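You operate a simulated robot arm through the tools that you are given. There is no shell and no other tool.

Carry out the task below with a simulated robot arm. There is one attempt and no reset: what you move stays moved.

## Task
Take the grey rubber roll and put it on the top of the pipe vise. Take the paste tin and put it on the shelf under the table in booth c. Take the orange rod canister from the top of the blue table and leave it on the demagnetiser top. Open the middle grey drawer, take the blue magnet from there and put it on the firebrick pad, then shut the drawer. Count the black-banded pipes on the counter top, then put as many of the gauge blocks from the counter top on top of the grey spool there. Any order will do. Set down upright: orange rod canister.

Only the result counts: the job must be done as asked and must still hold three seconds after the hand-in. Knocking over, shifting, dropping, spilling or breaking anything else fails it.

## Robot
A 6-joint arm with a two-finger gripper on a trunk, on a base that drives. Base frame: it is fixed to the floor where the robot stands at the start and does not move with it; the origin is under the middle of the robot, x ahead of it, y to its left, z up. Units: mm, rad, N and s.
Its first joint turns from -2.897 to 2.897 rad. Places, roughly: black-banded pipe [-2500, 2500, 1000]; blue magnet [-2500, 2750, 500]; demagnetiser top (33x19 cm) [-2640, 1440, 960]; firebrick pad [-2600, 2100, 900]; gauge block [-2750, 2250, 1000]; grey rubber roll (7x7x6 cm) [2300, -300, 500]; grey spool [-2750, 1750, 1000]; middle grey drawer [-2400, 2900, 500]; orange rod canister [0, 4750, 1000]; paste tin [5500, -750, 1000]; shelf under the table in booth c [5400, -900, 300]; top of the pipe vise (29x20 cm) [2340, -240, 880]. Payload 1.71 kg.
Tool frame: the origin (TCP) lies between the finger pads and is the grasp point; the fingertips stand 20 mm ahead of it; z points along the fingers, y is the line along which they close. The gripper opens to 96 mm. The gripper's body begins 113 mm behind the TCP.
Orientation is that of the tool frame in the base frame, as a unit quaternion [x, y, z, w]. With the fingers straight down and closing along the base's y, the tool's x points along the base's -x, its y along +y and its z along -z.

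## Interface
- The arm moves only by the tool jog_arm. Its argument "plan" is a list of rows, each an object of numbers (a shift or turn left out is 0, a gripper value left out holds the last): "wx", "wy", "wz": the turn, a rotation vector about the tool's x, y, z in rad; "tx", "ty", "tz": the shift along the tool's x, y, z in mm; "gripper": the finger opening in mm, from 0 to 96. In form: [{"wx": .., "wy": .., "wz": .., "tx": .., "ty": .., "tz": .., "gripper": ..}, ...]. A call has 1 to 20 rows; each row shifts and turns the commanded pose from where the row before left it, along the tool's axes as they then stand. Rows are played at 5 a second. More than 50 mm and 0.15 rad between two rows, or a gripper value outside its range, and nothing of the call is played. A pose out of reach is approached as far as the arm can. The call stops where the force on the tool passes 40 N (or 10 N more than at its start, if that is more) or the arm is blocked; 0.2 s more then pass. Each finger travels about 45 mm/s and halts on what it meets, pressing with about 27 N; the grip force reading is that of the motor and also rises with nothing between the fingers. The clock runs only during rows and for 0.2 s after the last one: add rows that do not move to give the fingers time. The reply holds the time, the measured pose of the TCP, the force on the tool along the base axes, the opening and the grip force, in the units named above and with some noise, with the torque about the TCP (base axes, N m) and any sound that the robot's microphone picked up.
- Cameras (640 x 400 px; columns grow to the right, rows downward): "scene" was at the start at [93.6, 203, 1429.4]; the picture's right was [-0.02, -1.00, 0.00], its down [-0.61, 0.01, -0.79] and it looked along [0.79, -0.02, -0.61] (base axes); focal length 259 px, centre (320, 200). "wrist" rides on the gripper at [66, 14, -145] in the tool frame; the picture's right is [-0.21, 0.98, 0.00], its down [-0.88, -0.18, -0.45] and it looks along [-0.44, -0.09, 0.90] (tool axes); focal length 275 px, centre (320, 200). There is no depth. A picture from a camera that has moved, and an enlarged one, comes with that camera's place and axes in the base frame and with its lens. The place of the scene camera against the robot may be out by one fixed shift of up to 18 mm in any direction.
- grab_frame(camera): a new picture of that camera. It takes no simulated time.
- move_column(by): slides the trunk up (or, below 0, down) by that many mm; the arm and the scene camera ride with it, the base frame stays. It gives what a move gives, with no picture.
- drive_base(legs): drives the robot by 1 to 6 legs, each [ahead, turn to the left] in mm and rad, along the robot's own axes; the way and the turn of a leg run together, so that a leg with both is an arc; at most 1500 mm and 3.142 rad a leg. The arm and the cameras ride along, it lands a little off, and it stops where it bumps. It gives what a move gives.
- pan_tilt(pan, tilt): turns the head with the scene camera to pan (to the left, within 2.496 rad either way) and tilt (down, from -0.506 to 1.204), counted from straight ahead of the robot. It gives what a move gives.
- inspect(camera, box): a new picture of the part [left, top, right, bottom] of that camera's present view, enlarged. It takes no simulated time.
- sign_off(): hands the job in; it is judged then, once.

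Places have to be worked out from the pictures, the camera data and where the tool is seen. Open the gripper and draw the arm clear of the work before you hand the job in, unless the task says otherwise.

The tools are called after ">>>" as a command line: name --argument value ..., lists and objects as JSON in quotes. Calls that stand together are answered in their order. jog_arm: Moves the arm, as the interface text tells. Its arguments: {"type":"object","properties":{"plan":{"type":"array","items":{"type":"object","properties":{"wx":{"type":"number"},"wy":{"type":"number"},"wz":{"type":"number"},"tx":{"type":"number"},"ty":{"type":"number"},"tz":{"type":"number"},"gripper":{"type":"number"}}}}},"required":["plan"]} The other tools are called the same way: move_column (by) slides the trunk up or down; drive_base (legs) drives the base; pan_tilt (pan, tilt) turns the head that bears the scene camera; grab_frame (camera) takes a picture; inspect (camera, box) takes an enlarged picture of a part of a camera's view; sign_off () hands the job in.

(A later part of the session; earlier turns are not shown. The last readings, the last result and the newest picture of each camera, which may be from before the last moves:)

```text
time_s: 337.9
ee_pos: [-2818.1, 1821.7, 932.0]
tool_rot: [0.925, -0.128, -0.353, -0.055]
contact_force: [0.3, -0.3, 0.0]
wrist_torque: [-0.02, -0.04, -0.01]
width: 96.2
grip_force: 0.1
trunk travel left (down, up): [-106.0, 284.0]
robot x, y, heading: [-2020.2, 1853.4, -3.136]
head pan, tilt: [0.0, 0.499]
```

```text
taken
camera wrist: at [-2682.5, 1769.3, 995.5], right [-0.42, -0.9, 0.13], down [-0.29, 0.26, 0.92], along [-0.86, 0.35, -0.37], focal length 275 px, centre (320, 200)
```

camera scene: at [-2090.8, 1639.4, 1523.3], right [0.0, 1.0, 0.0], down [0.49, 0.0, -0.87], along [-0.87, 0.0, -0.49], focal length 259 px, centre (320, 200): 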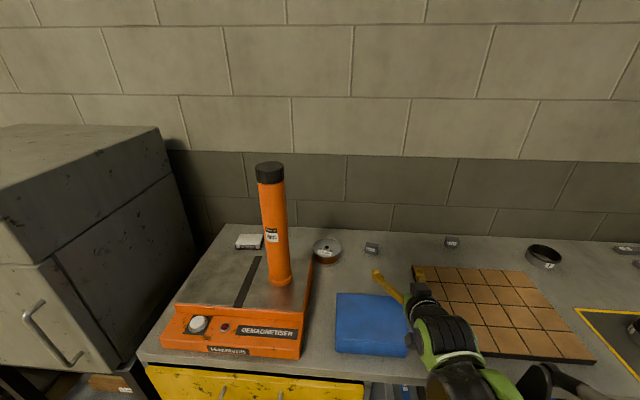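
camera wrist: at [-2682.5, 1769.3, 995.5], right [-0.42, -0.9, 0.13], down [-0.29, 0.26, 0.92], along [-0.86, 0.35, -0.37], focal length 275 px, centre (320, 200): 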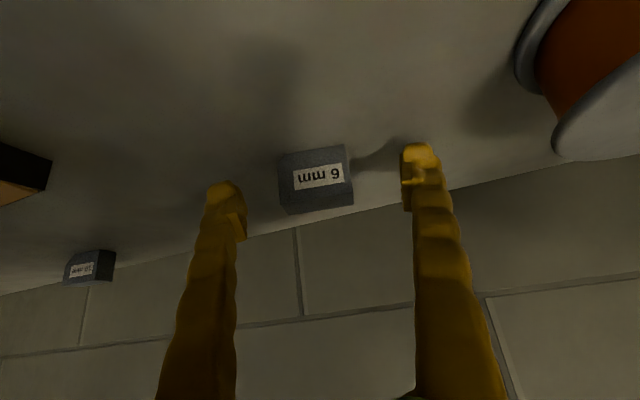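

The block sits between the fingertips. I advance 4 mm more and close.

>>> jog_arm --plan '[{"tz": 4}, {"gripper": 60}, {}, {"gripper": 30}, {}, {}, {}]'

>>> grab_frame --camera "wrist"

```text
time_s: 339.5
ee_pos: [-2820.3, 1823.1, 928.1]
tool_rot: [0.925, -0.126, -0.355, -0.056]
contact_force: [-0.1, 0.8, 0.5]
wrist_torque: [-0.04, 0.02, -0.02]
width: 43.4
grip_force: 27.3
trunk travel left (down, up): [-106.0, 284.0]
robot x, y, heading: [-2021.6, 1856.2, -3.135]
head pan, tilt: [0.0, 0.499]
```

```text
taken
camera wrist: at [-2684.4, 1770.8, 992.8], right [-0.42, -0.9, 0.13], down [-0.29, 0.26, 0.92], along [-0.86, 0.35, -0.37], focal length 275 px, centre (320, 200)
```

wrist: 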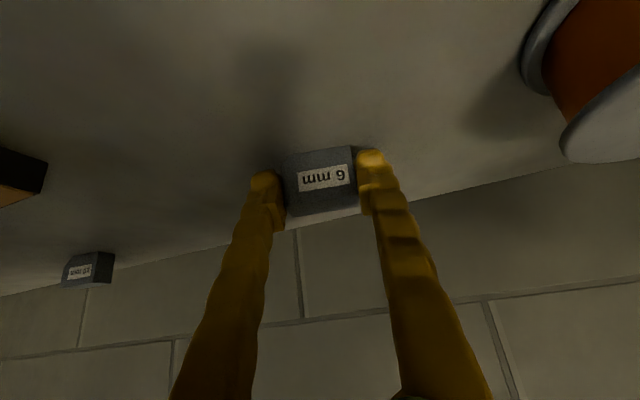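

Gripped at 43 mm. I lift 80 mm, yaw the tool left so the wrist stays clear of the canister, and check.

>>> jog_arm --plan '[{"tx": -13.4, "tz": -14.9}, {"tx": -26.8, "tz": -29.7}, {"tx": -13.4, "tz": -14.9}, {"wx": -0.0836, "wz": -0.0929}, {"wx": -0.0836, "wz": -0.0929}, {"wx": -0.0836, "wz": -0.0929}, {"wx": -0.0836, "wz": -0.0929}, {}]'

>>> grab_frame --camera "wrist"

>>> grab_frame --camera "scene"

```text
time_s: 341.3
ee_pos: [-2820.2, 1823.0, 1009.7]
tool_rot: [0.928, 0.106, -0.354, 0.034]
contact_force: [-0.5, -0.1, -2.5]
wrist_torque: [-0.05, -0.03, -0.01]
width: 42.9
grip_force: 27.4
trunk travel left (down, up): [-106.0, 284.0]
robot x, y, heading: [-2018.6, 1854.8, -3.135]
head pan, tilt: [0.0, 0.499]
```

```text
taken
camera wrist: at [-2675.8, 1843.1, 1074.9], right [0.07, -0.99, 0.13], down [-0.39, 0.09, 0.92], along [-0.92, -0.11, -0.38], focal length 275 px, centre (320, 200)
```

wrist: 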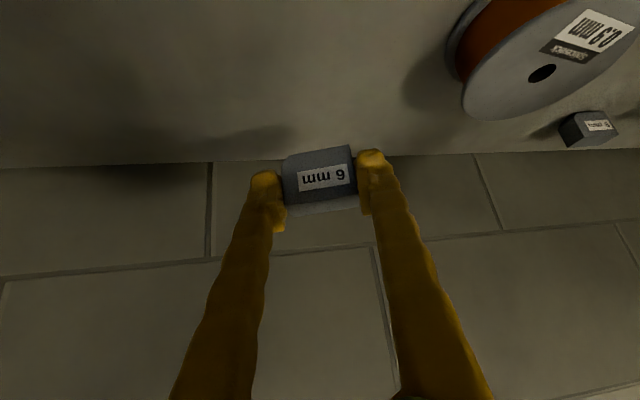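

```text
taken
camera scene: at [-2091.5, 1639.5, 1523.2], right [0.0, 1.0, 0.0], down [0.49, 0.0, -0.87], along [-0.87, 0.0, -0.49], focal length 259 px, centre (320, 200)
```

scene: 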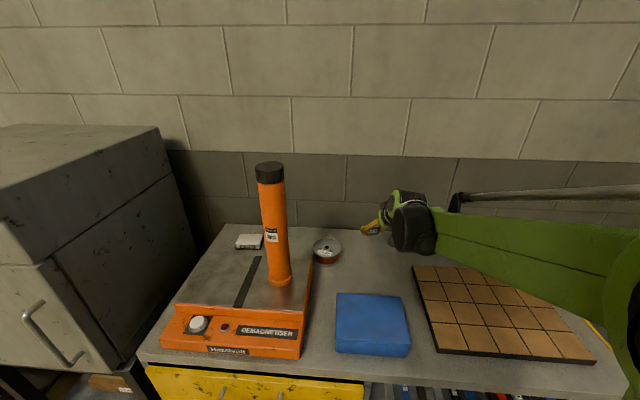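

The spool's hub is near (−2806,1665,940). I carry the block toward it and re-check from closer.

>>> jog_arm --plan '[{"ty": 39}, {"ty": 39}, {"tx": -1, "ty": 39, "tz": 1}, {}]'

>>> grab_frame --camera "wrist"

>>> inspect --camera "scene" --box '[250, 180, 430, 290]'

```text
time_s: 342.3
ee_pos: [-2797.6, 1711.1, 1008.7]
tool_rot: [0.929, 0.105, -0.354, 0.034]
contact_force: [0.2, 0.1, -2.2]
wrist_torque: [0.01, 0.01, 0.03]
width: 43.1
grip_force: 27.0
trunk travel left (down, up): [-106.0, 284.0]
robot x, y, heading: [-2020.5, 1859.6, -3.138]
head pan, tilt: [0.0, 0.499]
```

```text
taken
camera wrist: at [-2652.9, 1730.7, 1073.9], right [0.07, -0.99, 0.13], down [-0.39, 0.09, 0.92], along [-0.92, -0.11, -0.38], focal length 275 px, centre (320, 200)
```

wrist: 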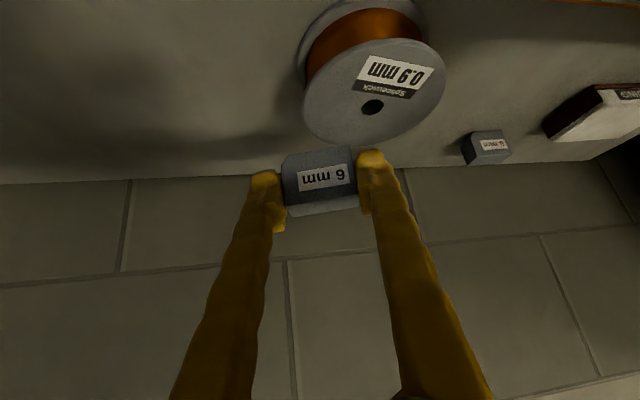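

```text
3.56 times, centred on (340, 235) of scene
camera zoom: at [-2091.4, 1639.2, 1523.2], right [0.0, 1.0, 0.0], down [0.49, 0.0, -0.87], along [-0.87, 0.0, -0.49], focal length 920 px, centre (249, 76)
```

zoom: 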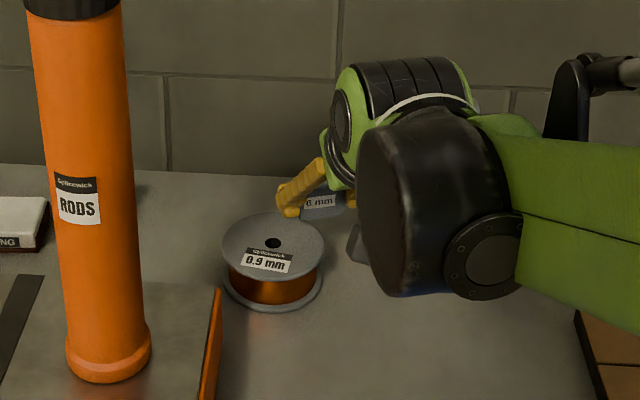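

Hub now resolves to (−2802,1668), top z≈946, radius 50. I move the block over the rear half of the flange and lower to just above it.

>>> jog_arm --plan '[{"tx": -9.5, "ty": 20.6, "tz": 8.4}, {"tx": -9.4, "ty": 20.6, "tz": 8.4}, {"tx": 13.3, "tz": 15}, {"tx": 4, "tz": 4.5}, {}]'

>>> grab_frame --camera "wrist"

>>> inspect --camera "scene" --box '[290, 210, 390, 280]'

```text
time_s: 343.5
ee_pos: [-2812.2, 1664.0, 982.6]
tool_rot: [0.929, 0.105, -0.354, 0.034]
contact_force: [0.6, 0.2, -1.6]
wrist_torque: [0.05, 0.0, 0.01]
width: 43.2
grip_force: 27.1
trunk travel left (down, up): [-106.0, 284.0]
robot x, y, heading: [-2022.5, 1854.1, -3.136]
head pan, tilt: [0.0, 0.499]
```

```text
taken
camera wrist: at [-2667.7, 1684.5, 1047.0], right [0.07, -0.99, 0.13], down [-0.39, 0.09, 0.92], along [-0.92, -0.11, -0.38], focal length 275 px, centre (320, 200)
```

wrist: 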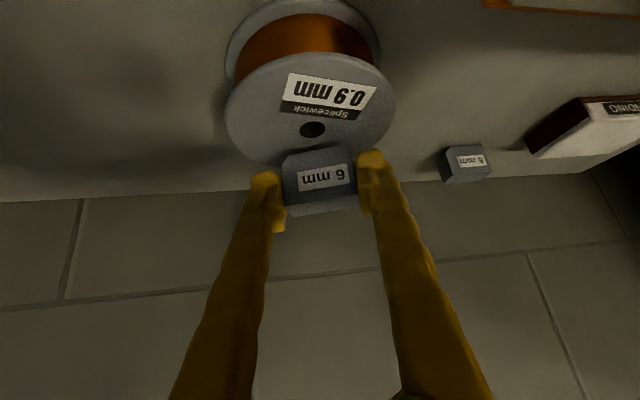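

```text
5.71 times, centred on (340, 245) of scene
camera zoom: at [-2091.5, 1639.3, 1523.2], right [0.0, 1.0, 0.0], down [0.49, 0.0, -0.87], along [-0.87, 0.0, -0.49], focal length 1479 px, centre (206, -57)
```

zoom: 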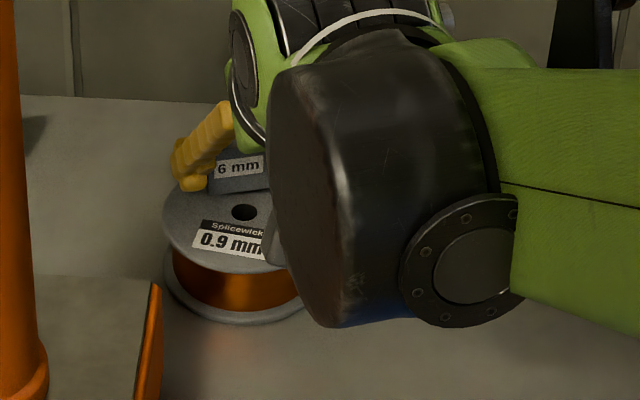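

The block is above the rear flange. I creep down to contact.

>>> jog_arm --plan '[{"tx": 2.7, "tz": 3}, {"tx": 1.3, "tz": 1.5}, {"tx": 1.0, "tz": 1.1}, {"tx": 1.0, "tz": 1.1}, {"tx": 1.0, "tz": 1.1}, {}]'

>>> inspect --camera "wrist" --box '[220, 60, 420, 240]'

```text
time_s: 344.9
ee_pos: [-2811.3, 1665.0, 970.7]
tool_rot: [0.928, 0.105, -0.356, 0.034]
contact_force: [-3.7, 7.2, 23.8]
wrist_torque: [-0.06, 0.17, -0.13]
width: 43.4
grip_force: 26.6
trunk travel left (down, up): [-106.0, 284.0]
robot x, y, heading: [-2020.8, 1855.9, -3.132]
head pan, tilt: [0.0, 0.499]
```

```text
2.22 times, centred on (320, 150) of wrist
camera zoom: at [-2665.8, 1684.5, 1036.2], right [0.07, -0.99, 0.13], down [-0.39, 0.09, 0.92], along [-0.92, -0.11, -0.38], focal length 612 px, centre (320, 311)
```

zoom: 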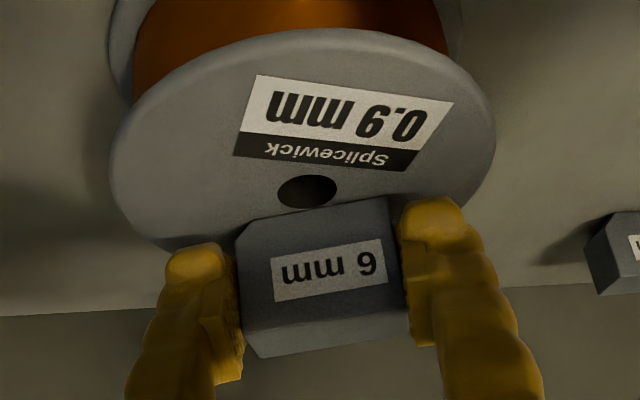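

Contact. I release gently and lift away.

>>> jog_arm --plan '[{"tx": -0.6, "tz": -0.7}, {"gripper": 50}, {"gripper": 58}, {"gripper": 70}, {}, {}]'

>>> inspect --camera "wrist" --box '[220, 60, 420, 240]'

```text
time_s: 346.3
ee_pos: [-2810.6, 1663.2, 970.2]
tool_rot: [0.928, 0.105, -0.355, 0.034]
contact_force: [-0.1, 0.4, 0.5]
wrist_torque: [-0.02, -0.01, 0.05]
width: 69.9
grip_force: 0.1
trunk travel left (down, up): [-106.0, 284.0]
robot x, y, heading: [-2019.9, 1854.4, -3.136]
head pan, tilt: [0.0, 0.499]
```

```text
2.22 times, centred on (320, 150) of wrist
camera zoom: at [-2666.4, 1683.6, 1036.3], right [0.07, -0.99, 0.13], down [-0.39, 0.09, 0.92], along [-0.92, -0.11, -0.38], focal length 612 px, centre (320, 311)
```

zoom: 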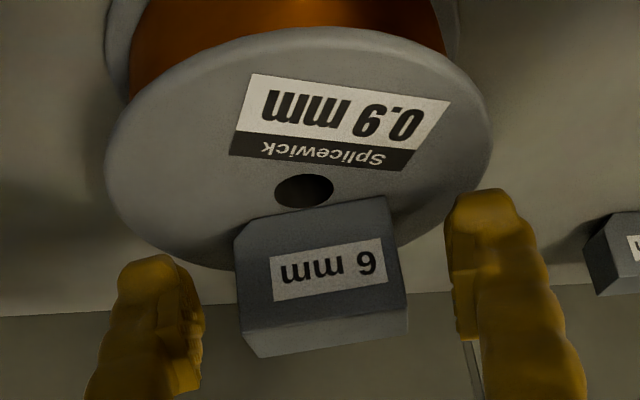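

First block rests on the spool. I draw back and up, rotate the yaw back, and move toward the "10 mm" block near (−2855,2124).

>>> jog_arm --plan '[{"tz": -24}, {"tz": -48}, {"tz": -30}, {"wx": 0.0836, "wz": 0.0929}, {"wx": 0.0836, "wz": 0.0929}, {"wx": 0.0836, "wz": 0.0929}, {"wx": 0.0836, "wz": 0.0929}, {"tx": -10, "ty": -43.4, "tz": 14.6, "gripper": 96}, {"tx": -10, "ty": -43.4, "tz": 14.6}, {"tx": -10, "ty": -43.4, "tz": 14.6}, {"tx": -10, "ty": -43.4, "tz": 14.6}, {"tx": -10, "ty": -43.4, "tz": 14.6}, {"tx": -10, "ty": -43.4, "tz": 14.6}, {"tx": -10, "ty": -43.4, "tz": 14.6}, {"tx": -10, "ty": -43.4, "tz": 14.6}, {}]'

>>> grab_frame --camera "wrist"

>>> grab_frame --camera "scene"

```text
time_s: 349.7
ee_pos: [-2779.6, 2050.0, 1021.4]
tool_rot: [0.925, -0.126, -0.355, -0.056]
contact_force: [-0.3, 0.5, -1.0]
wrist_torque: [-0.04, 0.0, 0.02]
width: 95.9
grip_force: 0.1
trunk travel left (down, up): [-106.0, 284.0]
robot x, y, heading: [-2022.5, 1855.5, -3.134]
head pan, tilt: [0.0, 0.499]
```

```text
taken
camera wrist: at [-2643.5, 1997.8, 1086.5], right [-0.42, -0.9, 0.13], down [-0.29, 0.26, 0.92], along [-0.86, 0.35, -0.37], focal length 275 px, centre (320, 200)
```

wrist: 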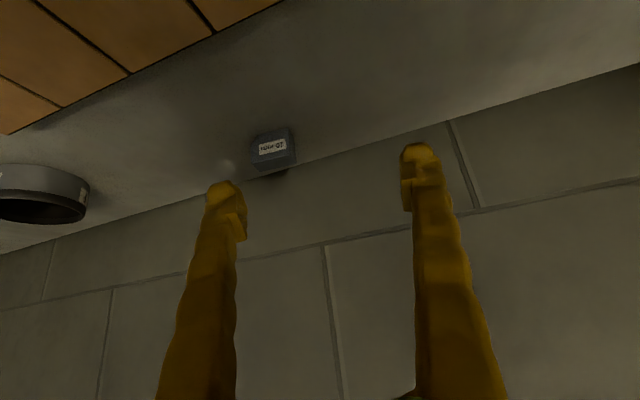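

```text
taken
camera scene: at [-2091.4, 1639.6, 1523.3], right [0.0, 1.0, 0.0], down [0.49, 0.0, -0.87], along [-0.87, 0.0, -0.49], focal length 259 px, centre (320, 200)
```

scene: 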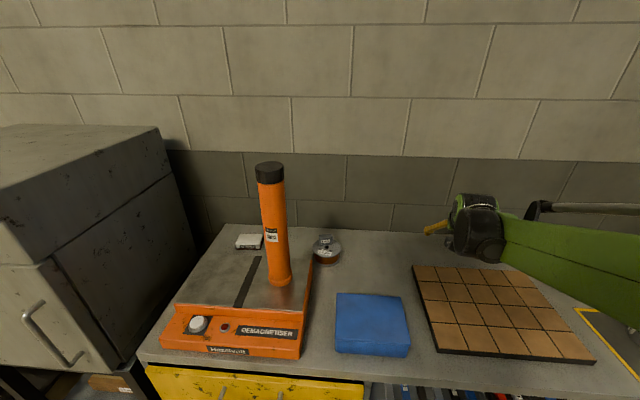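

>>> inspect --camera "wrist" --box '[220, 110, 320, 190]'

>>> inspect --camera "scene" --box '[290, 210, 370, 280]'

```text
5.00 times, centred on (270, 150) of wrist
camera zoom: at [-2643.5, 1997.8, 1086.5], right [-0.42, -0.9, 0.13], down [-0.29, 0.26, 0.92], along [-0.86, 0.35, -0.37], focal length 1376 px, centre (570, 450)
```

zoom: 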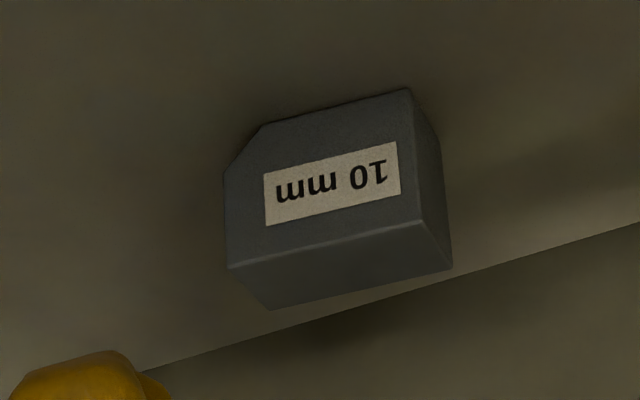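

```text
5.71 times, centred on (330, 245) of scene
camera zoom: at [-2091.4, 1639.6, 1523.3], right [0.0, 1.0, 0.0], down [0.49, 0.0, -0.87], along [-0.87, 0.0, -0.49], focal length 1479 px, centre (263, -57)
```

zoom: 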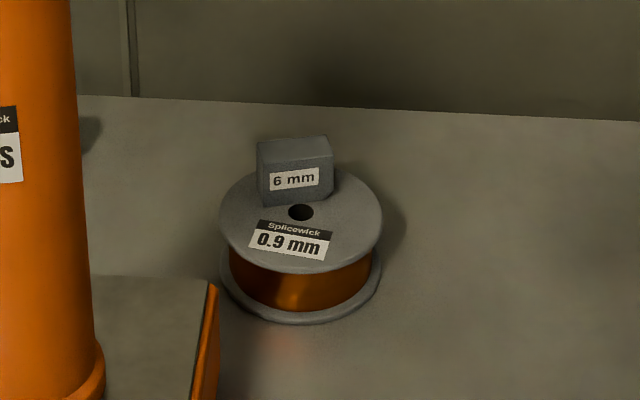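

The 6 mm block sits well on the spool's rear flange. Block "10 mm" is at about (−2862,2133,920), nearly aligned with the tool yaw; I move to its pre-grasp.

>>> jog_arm --plan '[{"tx": -4.1, "ty": -27, "tz": 16.4}, {"tx": -4.1, "ty": -27, "tz": 16.4}, {}]'

>>> grab_frame --camera "wrist"

>>> inspect --camera "wrist" --box '[260, 100, 380, 190]'

```text
time_s: 350.5
ee_pos: [-2793.7, 2111.4, 1002.3]
tool_rot: [0.925, -0.127, -0.354, -0.056]
contact_force: [0.8, 0.2, -0.2]
wrist_torque: [0.05, 0.0, 0.01]
width: 96.0
grip_force: 0.0
trunk travel left (down, up): [-106.0, 284.0]
robot x, y, heading: [-2020.9, 1853.2, -3.135]
head pan, tilt: [0.0, 0.499]
```

```text
taken
camera wrist: at [-2658.1, 2060.4, 1066.2], right [-0.42, -0.9, 0.12], down [-0.29, 0.26, 0.92], along [-0.86, 0.35, -0.37], focal length 275 px, centre (320, 200)
```

wrist: 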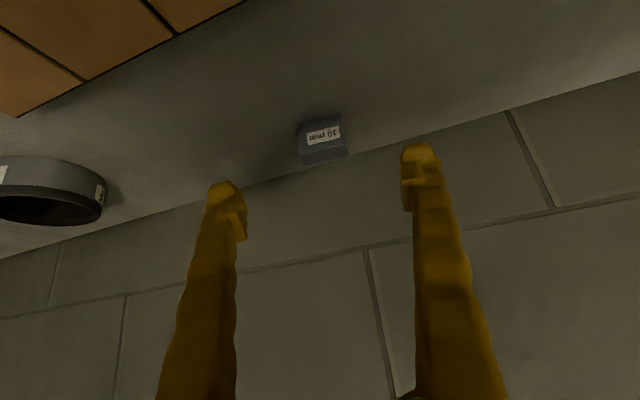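

```text
4.44 times, centred on (320, 145) of wrist
camera zoom: at [-2658.1, 2060.4, 1066.2], right [-0.42, -0.9, 0.12], down [-0.29, 0.26, 0.92], along [-0.86, 0.35, -0.37], focal length 1224 px, centre (320, 444)
```

zoom: 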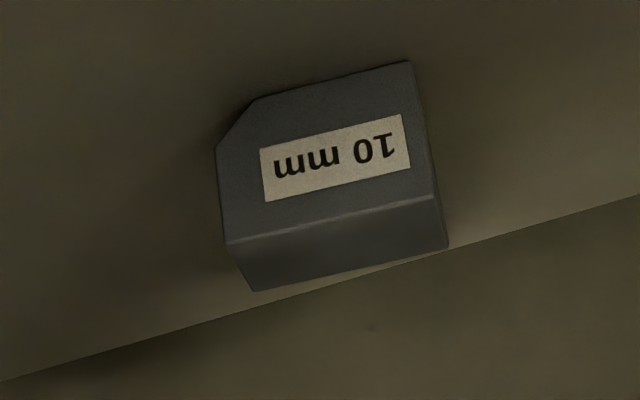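

Block C resolves to (−2863,2134,919.6). I fine-tune the yaw, go down onto it and close.

>>> jog_arm --plan '[{"wx": -0.04, "wz": -0.045}, {"tx": 0.5, "ty": -2, "tz": 32.9}, {"tx": 0.5, "ty": -2, "tz": 32.9}, {"tx": 0.5, "ty": -2, "tz": 31}, {}]'

>>> grab_frame --camera "wrist"

```text
time_s: 351.7
ee_pos: [-2856.5, 2130.4, 927.9]
tool_rot: [0.928, -0.099, -0.356, -0.045]
contact_force: [-1.1, 0.3, -0.4]
wrist_torque: [-0.01, -0.01, -0.04]
width: 95.9
grip_force: 0.0
trunk travel left (down, up): [-106.0, 284.0]
robot x, y, heading: [-2025.3, 1855.8, -3.138]
head pan, tilt: [0.0, 0.499]
```

```text
taken
camera wrist: at [-2717.6, 2086.5, 992.8], right [-0.36, -0.92, 0.12], down [-0.31, 0.24, 0.92], along [-0.88, 0.29, -0.37], focal length 275 px, centre (320, 200)
```

wrist: 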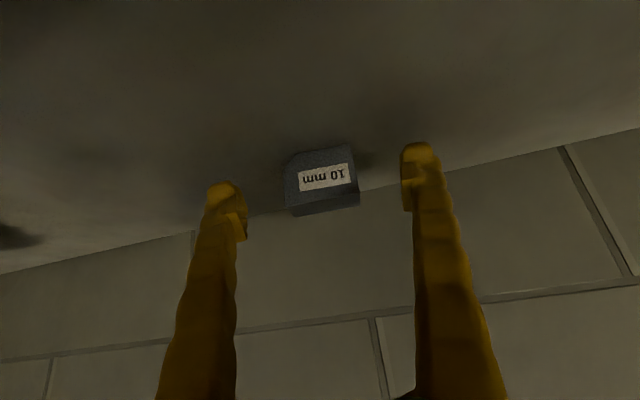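

The block is centred between the fingers at the right depth. Closing.

>>> jog_arm --plan '[{"gripper": 60}, {}, {"gripper": 30}, {}, {}, {}]'

>>> grab_frame --camera "wrist"

```text
time_s: 353.1
ee_pos: [-2856.9, 2130.2, 928.5]
tool_rot: [0.928, -0.099, -0.357, -0.045]
contact_force: [-1.2, -2.7, 0.8]
wrist_torque: [-0.1, 0.03, 0.01]
width: 43.1
grip_force: 27.4
trunk travel left (down, up): [-106.0, 284.0]
robot x, y, heading: [-2025.3, 1857.0, -3.139]
head pan, tilt: [0.0, 0.499]
```

```text
taken
camera wrist: at [-2717.1, 2086.4, 993.3], right [-0.36, -0.92, 0.12], down [-0.31, 0.24, 0.92], along [-0.88, 0.29, -0.37], focal length 275 px, centre (320, 200)
```

wrist: 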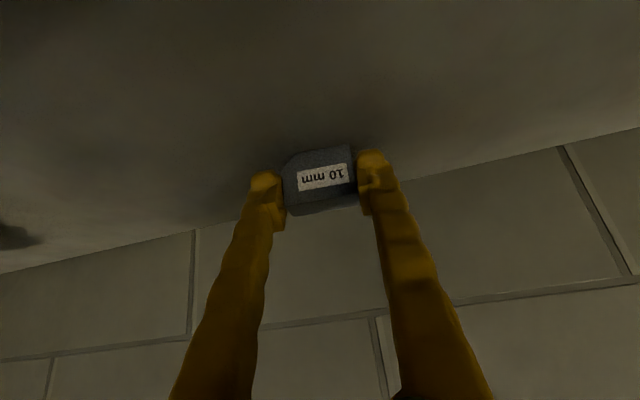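

Gripped at 43 mm. I lift 110 mm, yaw left, and carry it over to the spool's front half.

>>> jog_arm --plan '[{"tx": -12, "tz": -13.5}, {"tx": -24.6, "tz": -27.3}, {"tx": -24.6, "tz": -27.3}, {"tx": -12, "tz": -13.5}, {"wx": -0.0985, "wz": -0.1095}, {"wx": -0.0985, "wz": -0.1095}, {"wx": -0.0985, "wz": -0.1095}, {"ty": 46}, {"ty": 46}, {"ty": 46}, {"ty": 46}, {"ty": 46}, {"ty": 46}, {"ty": 46}, {"ty": 46}, {"ty": 46}, {}]'

>>> grab_frame --camera "wrist"

>>> inspect --camera "scene" --box '[250, 180, 430, 290]'

```text
time_s: 356.7
ee_pos: [-2762.7, 1724.6, 1031.4]
tool_rot: [0.928, 0.107, -0.354, 0.035]
contact_force: [-0.1, -0.3, -2.4]
wrist_torque: [0.02, 0.01, -0.01]
width: 43.1
grip_force: 26.8
trunk travel left (down, up): [-106.0, 284.0]
robot x, y, heading: [-2024.8, 1853.8, -3.139]
head pan, tilt: [0.0, 0.499]
```

```text
taken
camera wrist: at [-2617.0, 1744.8, 1096.6], right [0.07, -0.99, 0.12], down [-0.39, 0.09, 0.92], along [-0.92, -0.11, -0.38], focal length 275 px, centre (320, 200)
```

wrist: 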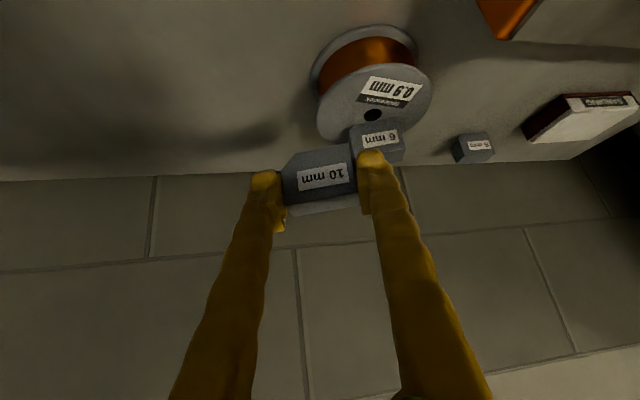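

```text
3.56 times, centred on (340, 235) of scene
camera zoom: at [-2091.3, 1639.2, 1523.2], right [0.0, 1.0, 0.0], down [0.49, 0.0, -0.87], along [-0.87, 0.0, -0.49], focal length 920 px, centre (249, 76)
```

zoom: 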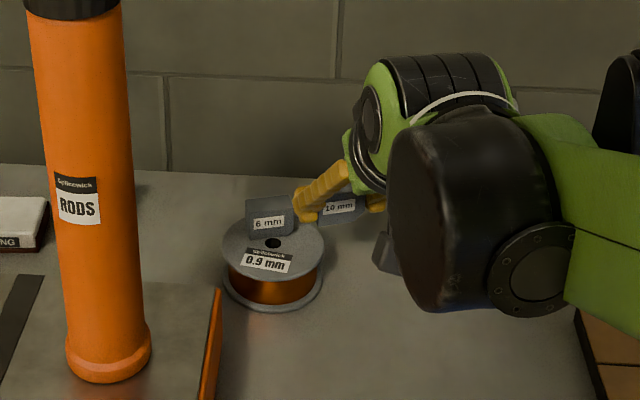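

I shift over the front half and lower to just above the flange.

>>> jog_arm --plan '[{"tx": -7.1, "ty": 23.6, "tz": 6.4}, {"tx": -7.1, "ty": 23.6, "tz": 6.4}, {"tx": 15.4, "tz": 17.1}, {"tx": 15.4, "tz": 17.1}, {}]'

>>> inspect --camera "wrist" --box '[220, 60, 420, 240]'

>>> inspect --camera "scene" --box '[290, 210, 390, 280]'

```text
time_s: 357.9
ee_pos: [-2769.0, 1675.2, 985.8]
tool_rot: [0.928, 0.107, -0.355, 0.034]
contact_force: [0.4, -0.2, -2.5]
wrist_torque: [0.0, -0.03, 0.0]
width: 43.1
grip_force: 27.4
trunk travel left (down, up): [-106.0, 284.0]
robot x, y, heading: [-2021.9, 1855.2, -3.135]
head pan, tilt: [0.0, 0.499]
```

```text
2.22 times, centred on (320, 150) of wrist
camera zoom: at [-2625.1, 1696.0, 1050.7], right [0.07, -0.99, 0.13], down [-0.39, 0.09, 0.92], along [-0.92, -0.11, -0.38], focal length 612 px, centre (320, 311)
```

zoom: 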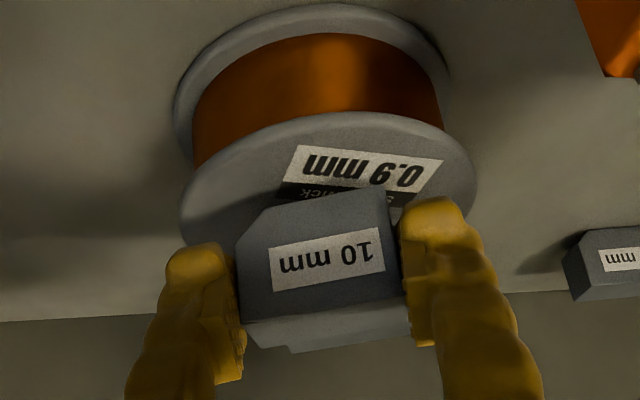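

```text
5.71 times, centred on (340, 245) of scene
camera zoom: at [-2091.6, 1639.3, 1523.2], right [0.0, 1.0, 0.0], down [0.49, 0.0, -0.87], along [-0.87, 0.0, -0.49], focal length 1479 px, centre (206, -57)
```

zoom: 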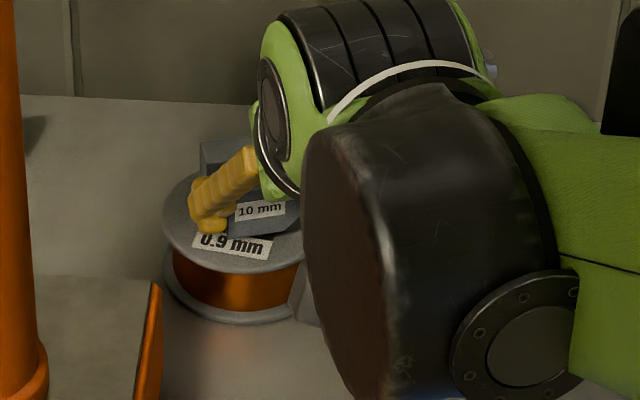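

Position looks right in front of the first block. I creep down to contact.

>>> jog_arm --plan '[{"tx": 4, "tz": 4.5}, {"tx": 2, "tz": 2.2}, {"tx": 1.0, "tz": 1.1}, {"tx": 1.0, "tz": 1.1}, {"tx": 1.0, "tz": 1.1}, {}]'

>>> inspect --camera "wrist" --box '[220, 60, 420, 240]'

```text
time_s: 359.3
ee_pos: [-2770.2, 1676.2, 973.9]
tool_rot: [0.928, 0.107, -0.355, 0.035]
contact_force: [-3.6, 3.0, 23.9]
wrist_torque: [-0.13, 0.42, 0.0]
width: 43.1
grip_force: 27.2
trunk travel left (down, up): [-106.0, 284.0]
robot x, y, heading: [-2020.7, 1858.1, -3.138]
head pan, tilt: [0.0, 0.499]
```

```text
2.22 times, centred on (320, 150) of wrist
camera zoom: at [-2626.0, 1696.4, 1038.8], right [0.07, -0.99, 0.13], down [-0.39, 0.09, 0.92], along [-0.92, -0.11, -0.38], focal length 612 px, centre (320, 311)
```

zoom: 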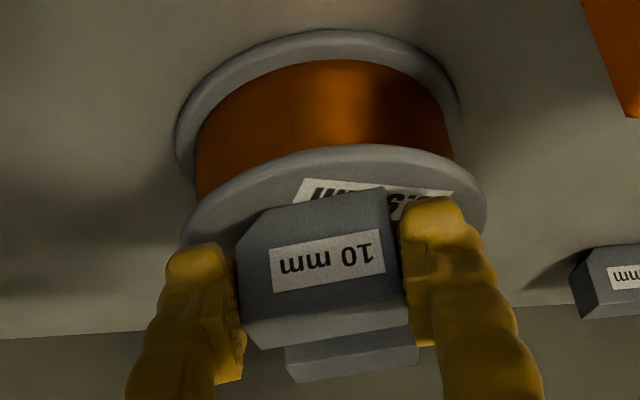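

Contact at 24 N. Releasing.

>>> jog_arm --plan '[{"tx": -0.6, "tz": -0.7}, {"gripper": 50}, {"gripper": 58}, {"gripper": 70}, {}, {}]'

>>> inspect --camera "wrist" --box '[220, 60, 420, 240]'

```text
time_s: 360.7
ee_pos: [-2771.6, 1675.3, 972.5]
tool_rot: [0.928, 0.108, -0.354, 0.035]
contact_force: [0.2, 0.1, 0.0]
wrist_torque: [-0.04, 0.01, 0.01]
width: 69.9
grip_force: 0.2
trunk travel left (down, up): [-106.0, 284.0]
robot x, y, heading: [-2021.4, 1856.7, -3.137]
head pan, tilt: [0.0, 0.499]
```

```text
2.22 times, centred on (320, 150) of wrist
camera zoom: at [-2626.7, 1695.5, 1038.0], right [0.07, -0.99, 0.13], down [-0.39, 0.09, 0.92], along [-0.92, -0.11, -0.38], focal length 612 px, centre (320, 311)
```

zoom: 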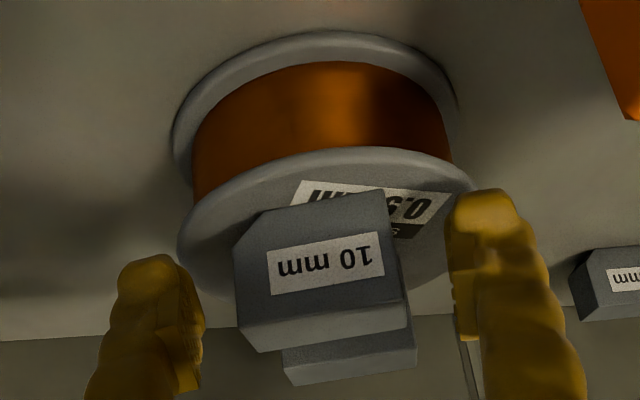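

Both blocks rest on the spool. I draw the gripper back and verify with the scene camera.

>>> jog_arm --plan '[{"tz": -24}, {"tz": -48}, {"tz": -48}, {"tz": -40}, {"ty": -40}, {"ty": -40}, {}]'

>>> inspect --camera "scene" --box '[280, 210, 380, 280]'

>>> grab_frame --camera "scene"

```text
time_s: 362.3
ee_pos: [-2683.2, 1776.2, 1094.5]
tool_rot: [0.929, 0.108, -0.354, 0.035]
contact_force: [-0.2, -0.5, -0.7]
wrist_torque: [-0.03, -0.01, 0.02]
width: 70.0
grip_force: 0.0
trunk travel left (down, up): [-106.0, 284.0]
robot x, y, heading: [-2019.1, 1852.5, -3.138]
head pan, tilt: [0.0, 0.499]
```

```text
5.71 times, centred on (330, 245) of scene
camera zoom: at [-2091.3, 1639.5, 1523.2], right [0.0, 1.0, 0.0], down [0.49, 0.0, -0.87], along [-0.87, 0.0, -0.49], focal length 1479 px, centre (263, -57)
```

zoom: 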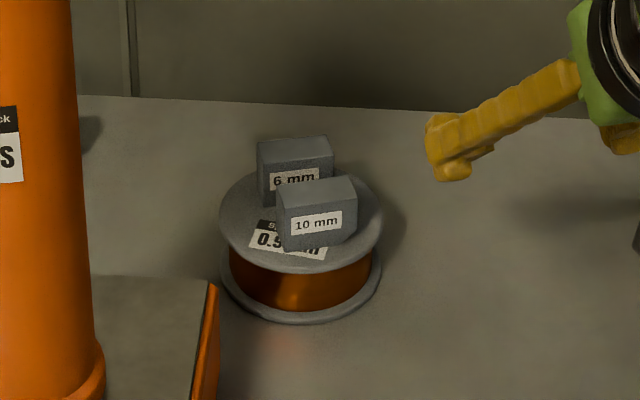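

```text
taken
camera scene: at [-2091.3, 1639.5, 1523.2], right [0.0, 1.0, 0.0], down [0.49, 0.0, -0.87], along [-0.87, 0.0, -0.49], focal length 259 px, centre (320, 200)
```

scene: 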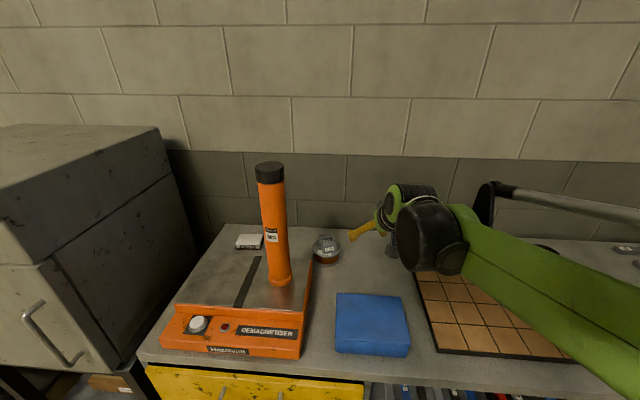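

Both gauge blocks sit securely on the spool. The counter is rotated ~5° to the base axes, so the drawers face heading ≈3.05. I retract, back off and move along to the drawer end.

>>> jog_arm --plan '[{"tx": 33.5, "tz": -30, "gripper": 96}, {"tx": 33.5, "tz": -30}, {"tx": 33.5, "tz": -30}, {"wx": 0.067, "wz": 0.074}, {"wx": 0.067, "wz": 0.074}, {}]'

>>> drive_base --legs '[[-500, 0], [0, -1.57], [1050, 0], [0, 1.48]]'

>>> pan_tilt --pan 0.0 --tilt 0.6

>>> grab_frame --camera "scene"

>>> grab_frame --camera "wrist"

```text
time_s: 363.7
ee_pos: [-2555.7, 1806.0, 1094.3]
tool_rot: [0.934, 0.014, -0.357, -0.003]
contact_force: [-1.9, 0.0, 0.3]
wrist_torque: [0.02, -0.05, 0.01]
width: 96.0
grip_force: 0.0
trunk travel left (down, up): [-106.0, 284.0]
robot x, y, heading: [-2019.2, 1852.7, -3.141]
head pan, tilt: [0.0, 0.499]
```

```text
time_s: 385.8
ee_pos: [-2045.9, 2924.0, 1095.9]
tool_rot: [0.933, -0.05, -0.356, -0.027]
contact_force: [-0.2, 0.2, -0.1]
wrist_torque: [-0.02, -0.04, 0.0]
width: 96.1
grip_force: 0.1
trunk travel left (down, up): [-106.0, 284.0]
robot x, y, heading: [-1512.3, 2902.7, 3.007]
head pan, tilt: [0.0, 0.499]
```

```text
time_s: 386.5
ee_pos: [-2034.8, 2922.6, 1100.7]
tool_rot: [0.931, -0.049, -0.361, -0.027]
contact_force: [-0.2, -1.0, 0.2]
wrist_torque: [-0.03, -0.04, -0.02]
width: 96.2
grip_force: 0.0
trunk travel left (down, up): [-106.0, 284.0]
robot x, y, heading: [-1509.7, 2907.7, 3.002]
head pan, tilt: [0.0, 0.6]
```

```text
taken
camera scene: at [-1572.8, 2695.7, 1515.7], right [0.13, 0.99, 0.0], down [0.55, -0.07, -0.83], along [-0.82, 0.11, -0.56], focal length 259 px, centre (320, 200)
```

scene: 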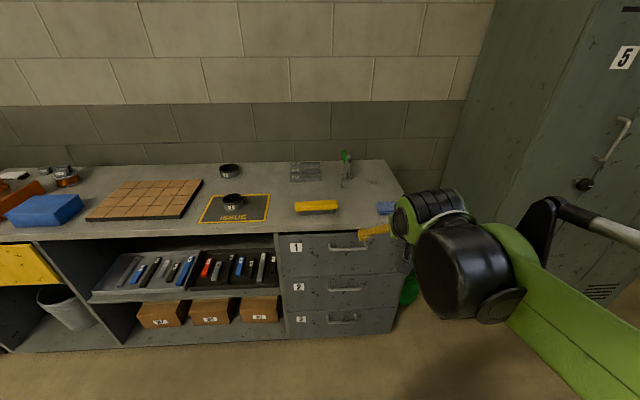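

```text
taken
camera wrist: at [-1891.1, 2893.7, 1164.5], right [-0.26, -0.96, 0.13], down [-0.32, 0.21, 0.92], along [-0.91, 0.2, -0.37], focal length 275 px, centre (320, 200)
```

wrist: 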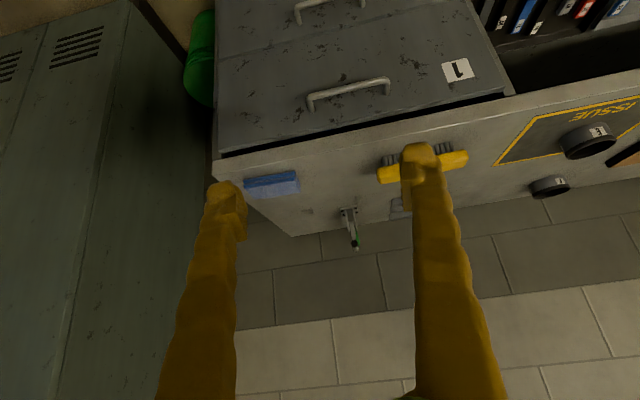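

Drawers 1–3 are in view with horizontal bar handles. I zoom in on drawer 2.

>>> inspect --camera "scene" --box '[260, 220, 420, 340]'

>>> inspect --camera "wrist" --box '[180, 0, 520, 180]'

```text
3.33 times, centred on (340, 280) of scene
camera zoom: at [-1572.8, 2695.7, 1515.7], right [0.13, 0.99, 0.0], down [0.55, -0.07, -0.83], along [-0.82, 0.11, -0.56], focal length 863 px, centre (253, -67)
```

zoom: 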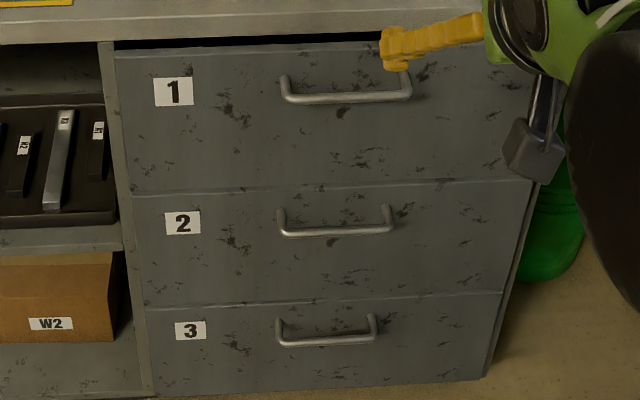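

```text
1.88 times, centred on (350, 90) of wrist
camera zoom: at [-1891.1, 2893.7, 1164.5], right [-0.26, -0.96, 0.13], down [-0.32, 0.21, 0.92], along [-0.91, 0.2, -0.37], focal length 518 px, centre (264, 407)
```

zoom: 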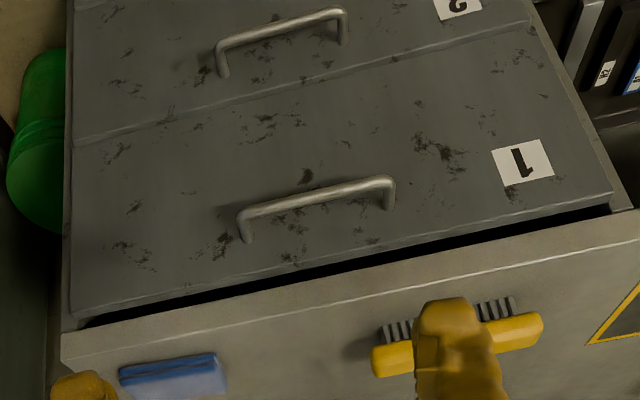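

Handle 2 is near (−2277,2903,~555), spaced 250 mm from the others. I lower the column, back up a little to get enough reach at that low height, and roll the gripper 90° so it can hook the bar.

>>> drive_base --legs '[[-90, 0], [0, 0.05]]'

>>> move_column --by -100

>>> jog_arm --plan '[{"wz": 0.1428}, {"wz": 0.1428}, {"wz": 0.1428}, {"wz": 0.1428}, {"wz": 0.1428}, {"wz": 0.1428}, {"wz": 0.1428}, {"wz": 0.1428}, {"wz": 0.1428}, {"wz": 0.1428}, {"wz": 0.1428}, {}]'

>>> grab_frame --camera "wrist"

>>> grab_frame --camera "scene"

```text
time_s: 388.3
ee_pos: [-1935.8, 2887.3, 1104.7]
tool_rot: [0.931, -0.029, -0.364, -0.019]
contact_force: [0.9, -0.7, 0.0]
wrist_torque: [0.0, 0.08, 0.0]
width: 96.3
grip_force: 0.1
trunk travel left (down, up): [-106.0, 284.0]
robot x, y, heading: [-1421.5, 2889.4, 3.052]
head pan, tilt: [0.0, 0.6]
```

```text
time_s: 389.6
ee_pos: [-1925.4, 2884.3, 1008.3]
tool_rot: [0.929, -0.028, -0.368, -0.019]
contact_force: [0.2, 0.5, -0.2]
wrist_torque: [-0.04, 0.02, 0.01]
width: 95.8
grip_force: 0.0
trunk travel left (down, up): [-6.0, 384.0]
robot x, y, heading: [-1416.1, 2892.8, 3.048]
head pan, tilt: [0.0, 0.6]
```

```text
time_s: 392.2
ee_pos: [-1924.0, 2885.6, 1008.4]
tool_rot: [-0.637, 0.678, 0.273, -0.247]
contact_force: [-0.9, -0.5, -0.1]
wrist_torque: [0.0, -0.01, 0.04]
width: 96.0
grip_force: 0.1
trunk travel left (down, up): [-6.0, 384.0]
robot x, y, heading: [-1420.3, 2885.6, 3.053]
head pan, tilt: [0.0, 0.6]
```

```text
taken
camera wrist: at [-1840.4, 2815.1, 1122.5], right [-0.7, 0.25, 0.67], down [0.5, 0.84, 0.21], along [-0.52, 0.48, -0.71], focal length 275 px, centre (320, 200)
```

wrist: 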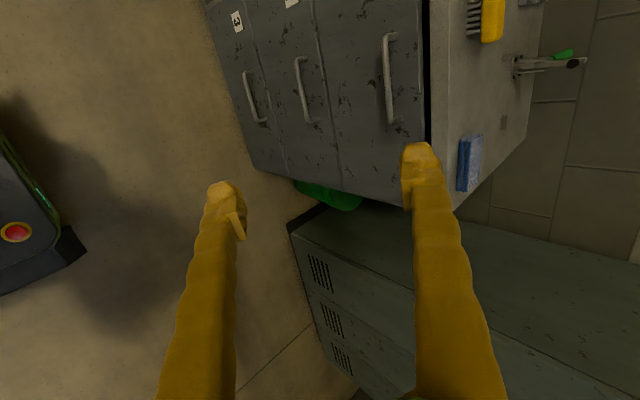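

```text
taken
camera scene: at [-1503.4, 2683.0, 1414.2], right [0.09, 1.0, 0.0], down [0.58, -0.05, -0.82], along [-0.81, 0.07, -0.58], focal length 259 px, centre (320, 200)
```

scene: 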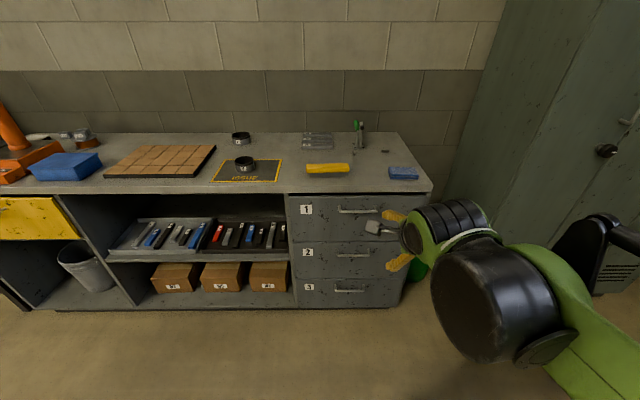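

I zoom in on handle 2 from both cameras for a fix.

>>> inspect --camera "wrist" --box '[220, 0, 440, 170]'

>>> inspect --camera "scene" --box '[280, 180, 420, 310]'

```text
2.35 times, centred on (330, 85) of wrist
camera zoom: at [-1840.4, 2815.1, 1122.5], right [-0.7, 0.25, 0.67], down [0.5, 0.84, 0.21], along [-0.52, 0.48, -0.71], focal length 648 px, centre (296, 471)
```

zoom: 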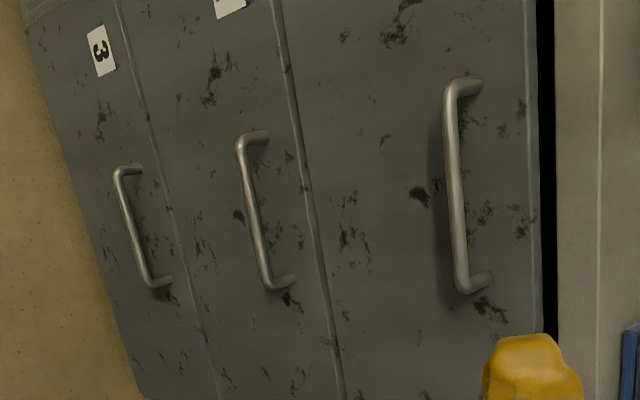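

```text
3.08 times, centred on (350, 245) of scene
camera zoom: at [-1503.4, 2683.0, 1414.2], right [0.09, 1.0, 0.0], down [0.58, -0.05, -0.82], along [-0.81, 0.07, -0.58], focal length 796 px, centre (228, 62)
```

zoom: 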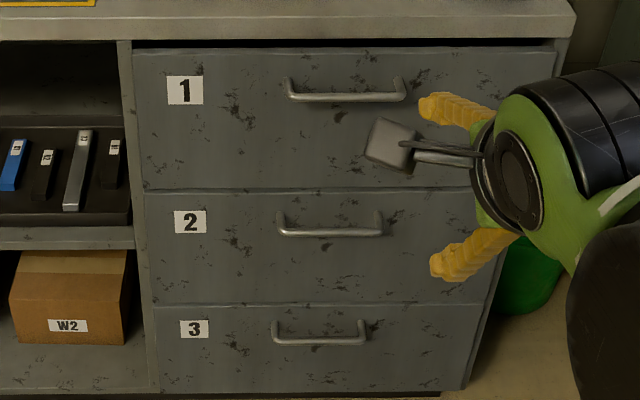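

Handle 2 estimated at (−2287,2901,553). I move along a diagonal to about 125 mm short of it along the tool axis, narrowing the fingers to 34 mm.

>>> jog_arm --plan '[{"tx": 1.4, "ty": -4.8, "tz": 45.1, "gripper": 34}, {"tx": 1.4, "ty": -4.8, "tz": 45.1}, {"tx": 1.4, "ty": -4.8, "tz": 45.1}, {"tx": 1.4, "ty": -4.8, "tz": 45.1}, {"tx": 1.4, "ty": -4.8, "tz": 45.1}, {"tx": 1.4, "ty": -4.8, "tz": 45.1}, {"tx": 1.4, "ty": -4.8, "tz": 45.1}, {"tx": 1.4, "ty": -4.8, "tz": 45.1}, {"tx": 1.4, "ty": -4.8, "tz": 45.1}, {}]'

>>> grab_frame --camera "wrist"

>>> grab_frame --camera "scene"

```text
time_s: 394.4
ee_pos: [-2173.1, 2890.3, 682.0]
tool_rot: [-0.636, 0.678, 0.274, -0.247]
contact_force: [0.1, -0.4, -0.2]
wrist_torque: [-0.02, -0.01, 0.0]
width: 33.9
grip_force: 0.0
trunk travel left (down, up): [-6.0, 384.0]
robot x, y, heading: [-1417.7, 2887.8, 3.051]
head pan, tilt: [0.0, 0.6]
```

```text
taken
camera wrist: at [-2089.1, 2819.4, 796.3], right [-0.7, 0.24, 0.67], down [0.5, 0.84, 0.21], along [-0.52, 0.48, -0.71], focal length 275 px, centre (320, 200)
```

wrist: 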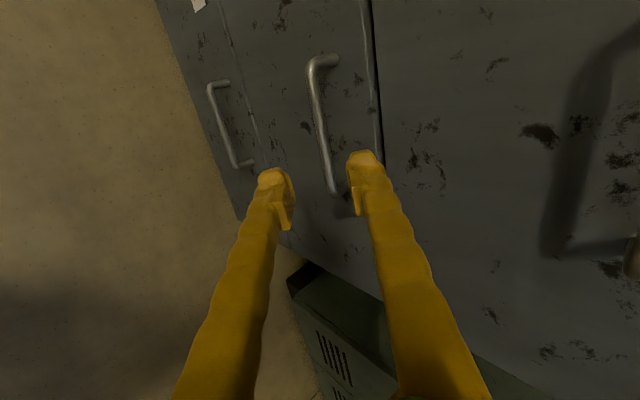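

```text
taken
camera scene: at [-1503.8, 2683.0, 1414.2], right [0.09, 1.0, 0.0], down [0.58, -0.05, -0.82], along [-0.81, 0.07, -0.58], focal length 259 px, centre (320, 200)
```

scene: 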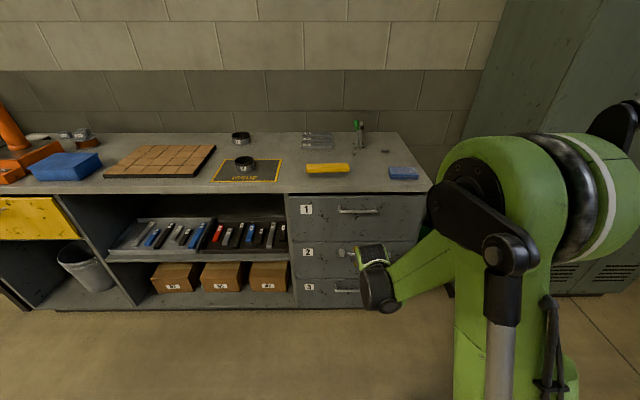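

>>> inspect --camera "wrist" --box '[240, 40, 420, 220]'

>>> inspect --camera "scene" --box '[290, 190, 430, 310]'

```text
2.22 times, centred on (330, 130) of wrist
camera zoom: at [-2089.1, 2819.4, 796.3], right [-0.7, 0.24, 0.67], down [0.5, 0.84, 0.21], along [-0.52, 0.48, -0.71], focal length 612 px, centre (298, 356)
```

zoom: 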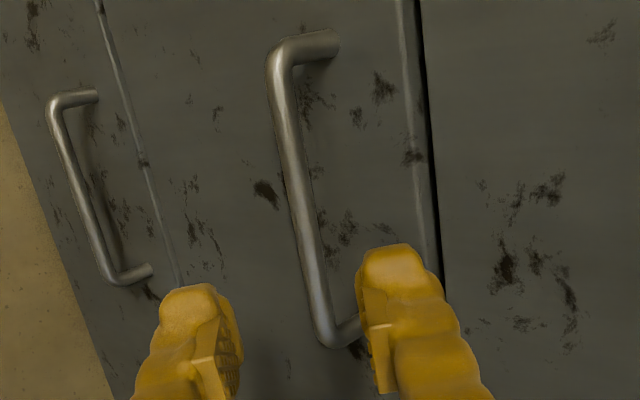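

```text
3.33 times, centred on (360, 250) of scene
camera zoom: at [-1503.8, 2683.0, 1414.2], right [0.09, 1.0, 0.0], down [0.58, -0.05, -0.82], along [-0.81, 0.07, -0.58], focal length 863 px, centre (187, 33)
```

zoom: 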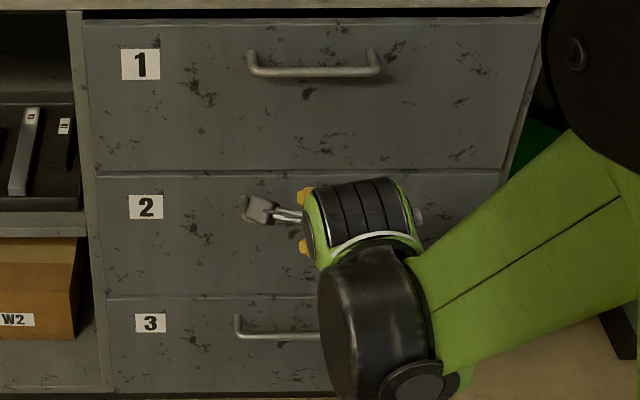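

Handle bar resolves to (−2287,2900,565). I approach along the tool axis with the fingers at 28 mm, stopping ~35 mm short to check.

>>> jog_arm --plan '[{"tx": -0.3, "ty": 0.2, "tz": 40, "gripper": 28}, {"tx": -0.3, "ty": 0.1, "tz": 40}, {"tx": -0.3, "ty": 0.1, "tz": 38}, {}]'

>>> grab_frame --camera "wrist"

>>> inspect --camera "wrist" --box '[240, 80, 400, 220]'

```text
time_s: 395.4
ee_pos: [-2250.9, 2901.6, 594.7]
tool_rot: [-0.637, 0.677, 0.275, -0.247]
contact_force: [-0.1, -0.9, 0.4]
wrist_torque: [0.03, -0.02, 0.01]
width: 28.0
grip_force: 0.1
trunk travel left (down, up): [-6.0, 384.0]
robot x, y, heading: [-1418.0, 2891.2, 3.052]
head pan, tilt: [0.0, 0.6]
```

```text
taken
camera wrist: at [-2166.8, 2830.3, 709.6], right [-0.7, 0.24, 0.67], down [0.5, 0.84, 0.21], along [-0.52, 0.48, -0.71], focal length 275 px, centre (320, 200)
```

wrist: 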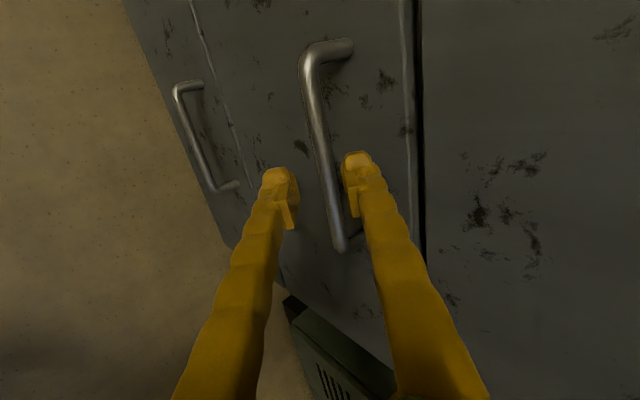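

```text
2.86 times, centred on (320, 150) of wrist
camera zoom: at [-2166.8, 2830.3, 709.6], right [-0.7, 0.24, 0.67], down [0.5, 0.84, 0.21], along [-0.52, 0.48, -0.71], focal length 786 px, centre (320, 343)
```

zoom: 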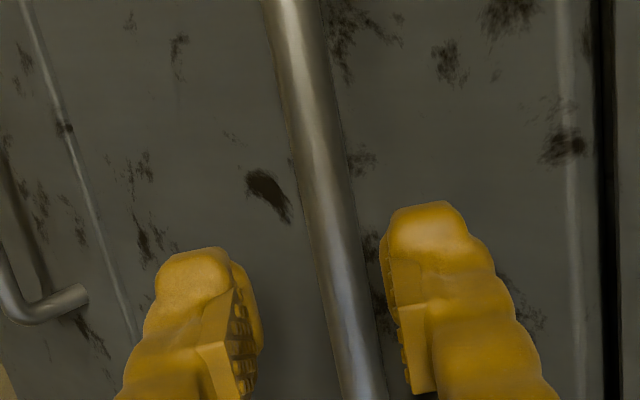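

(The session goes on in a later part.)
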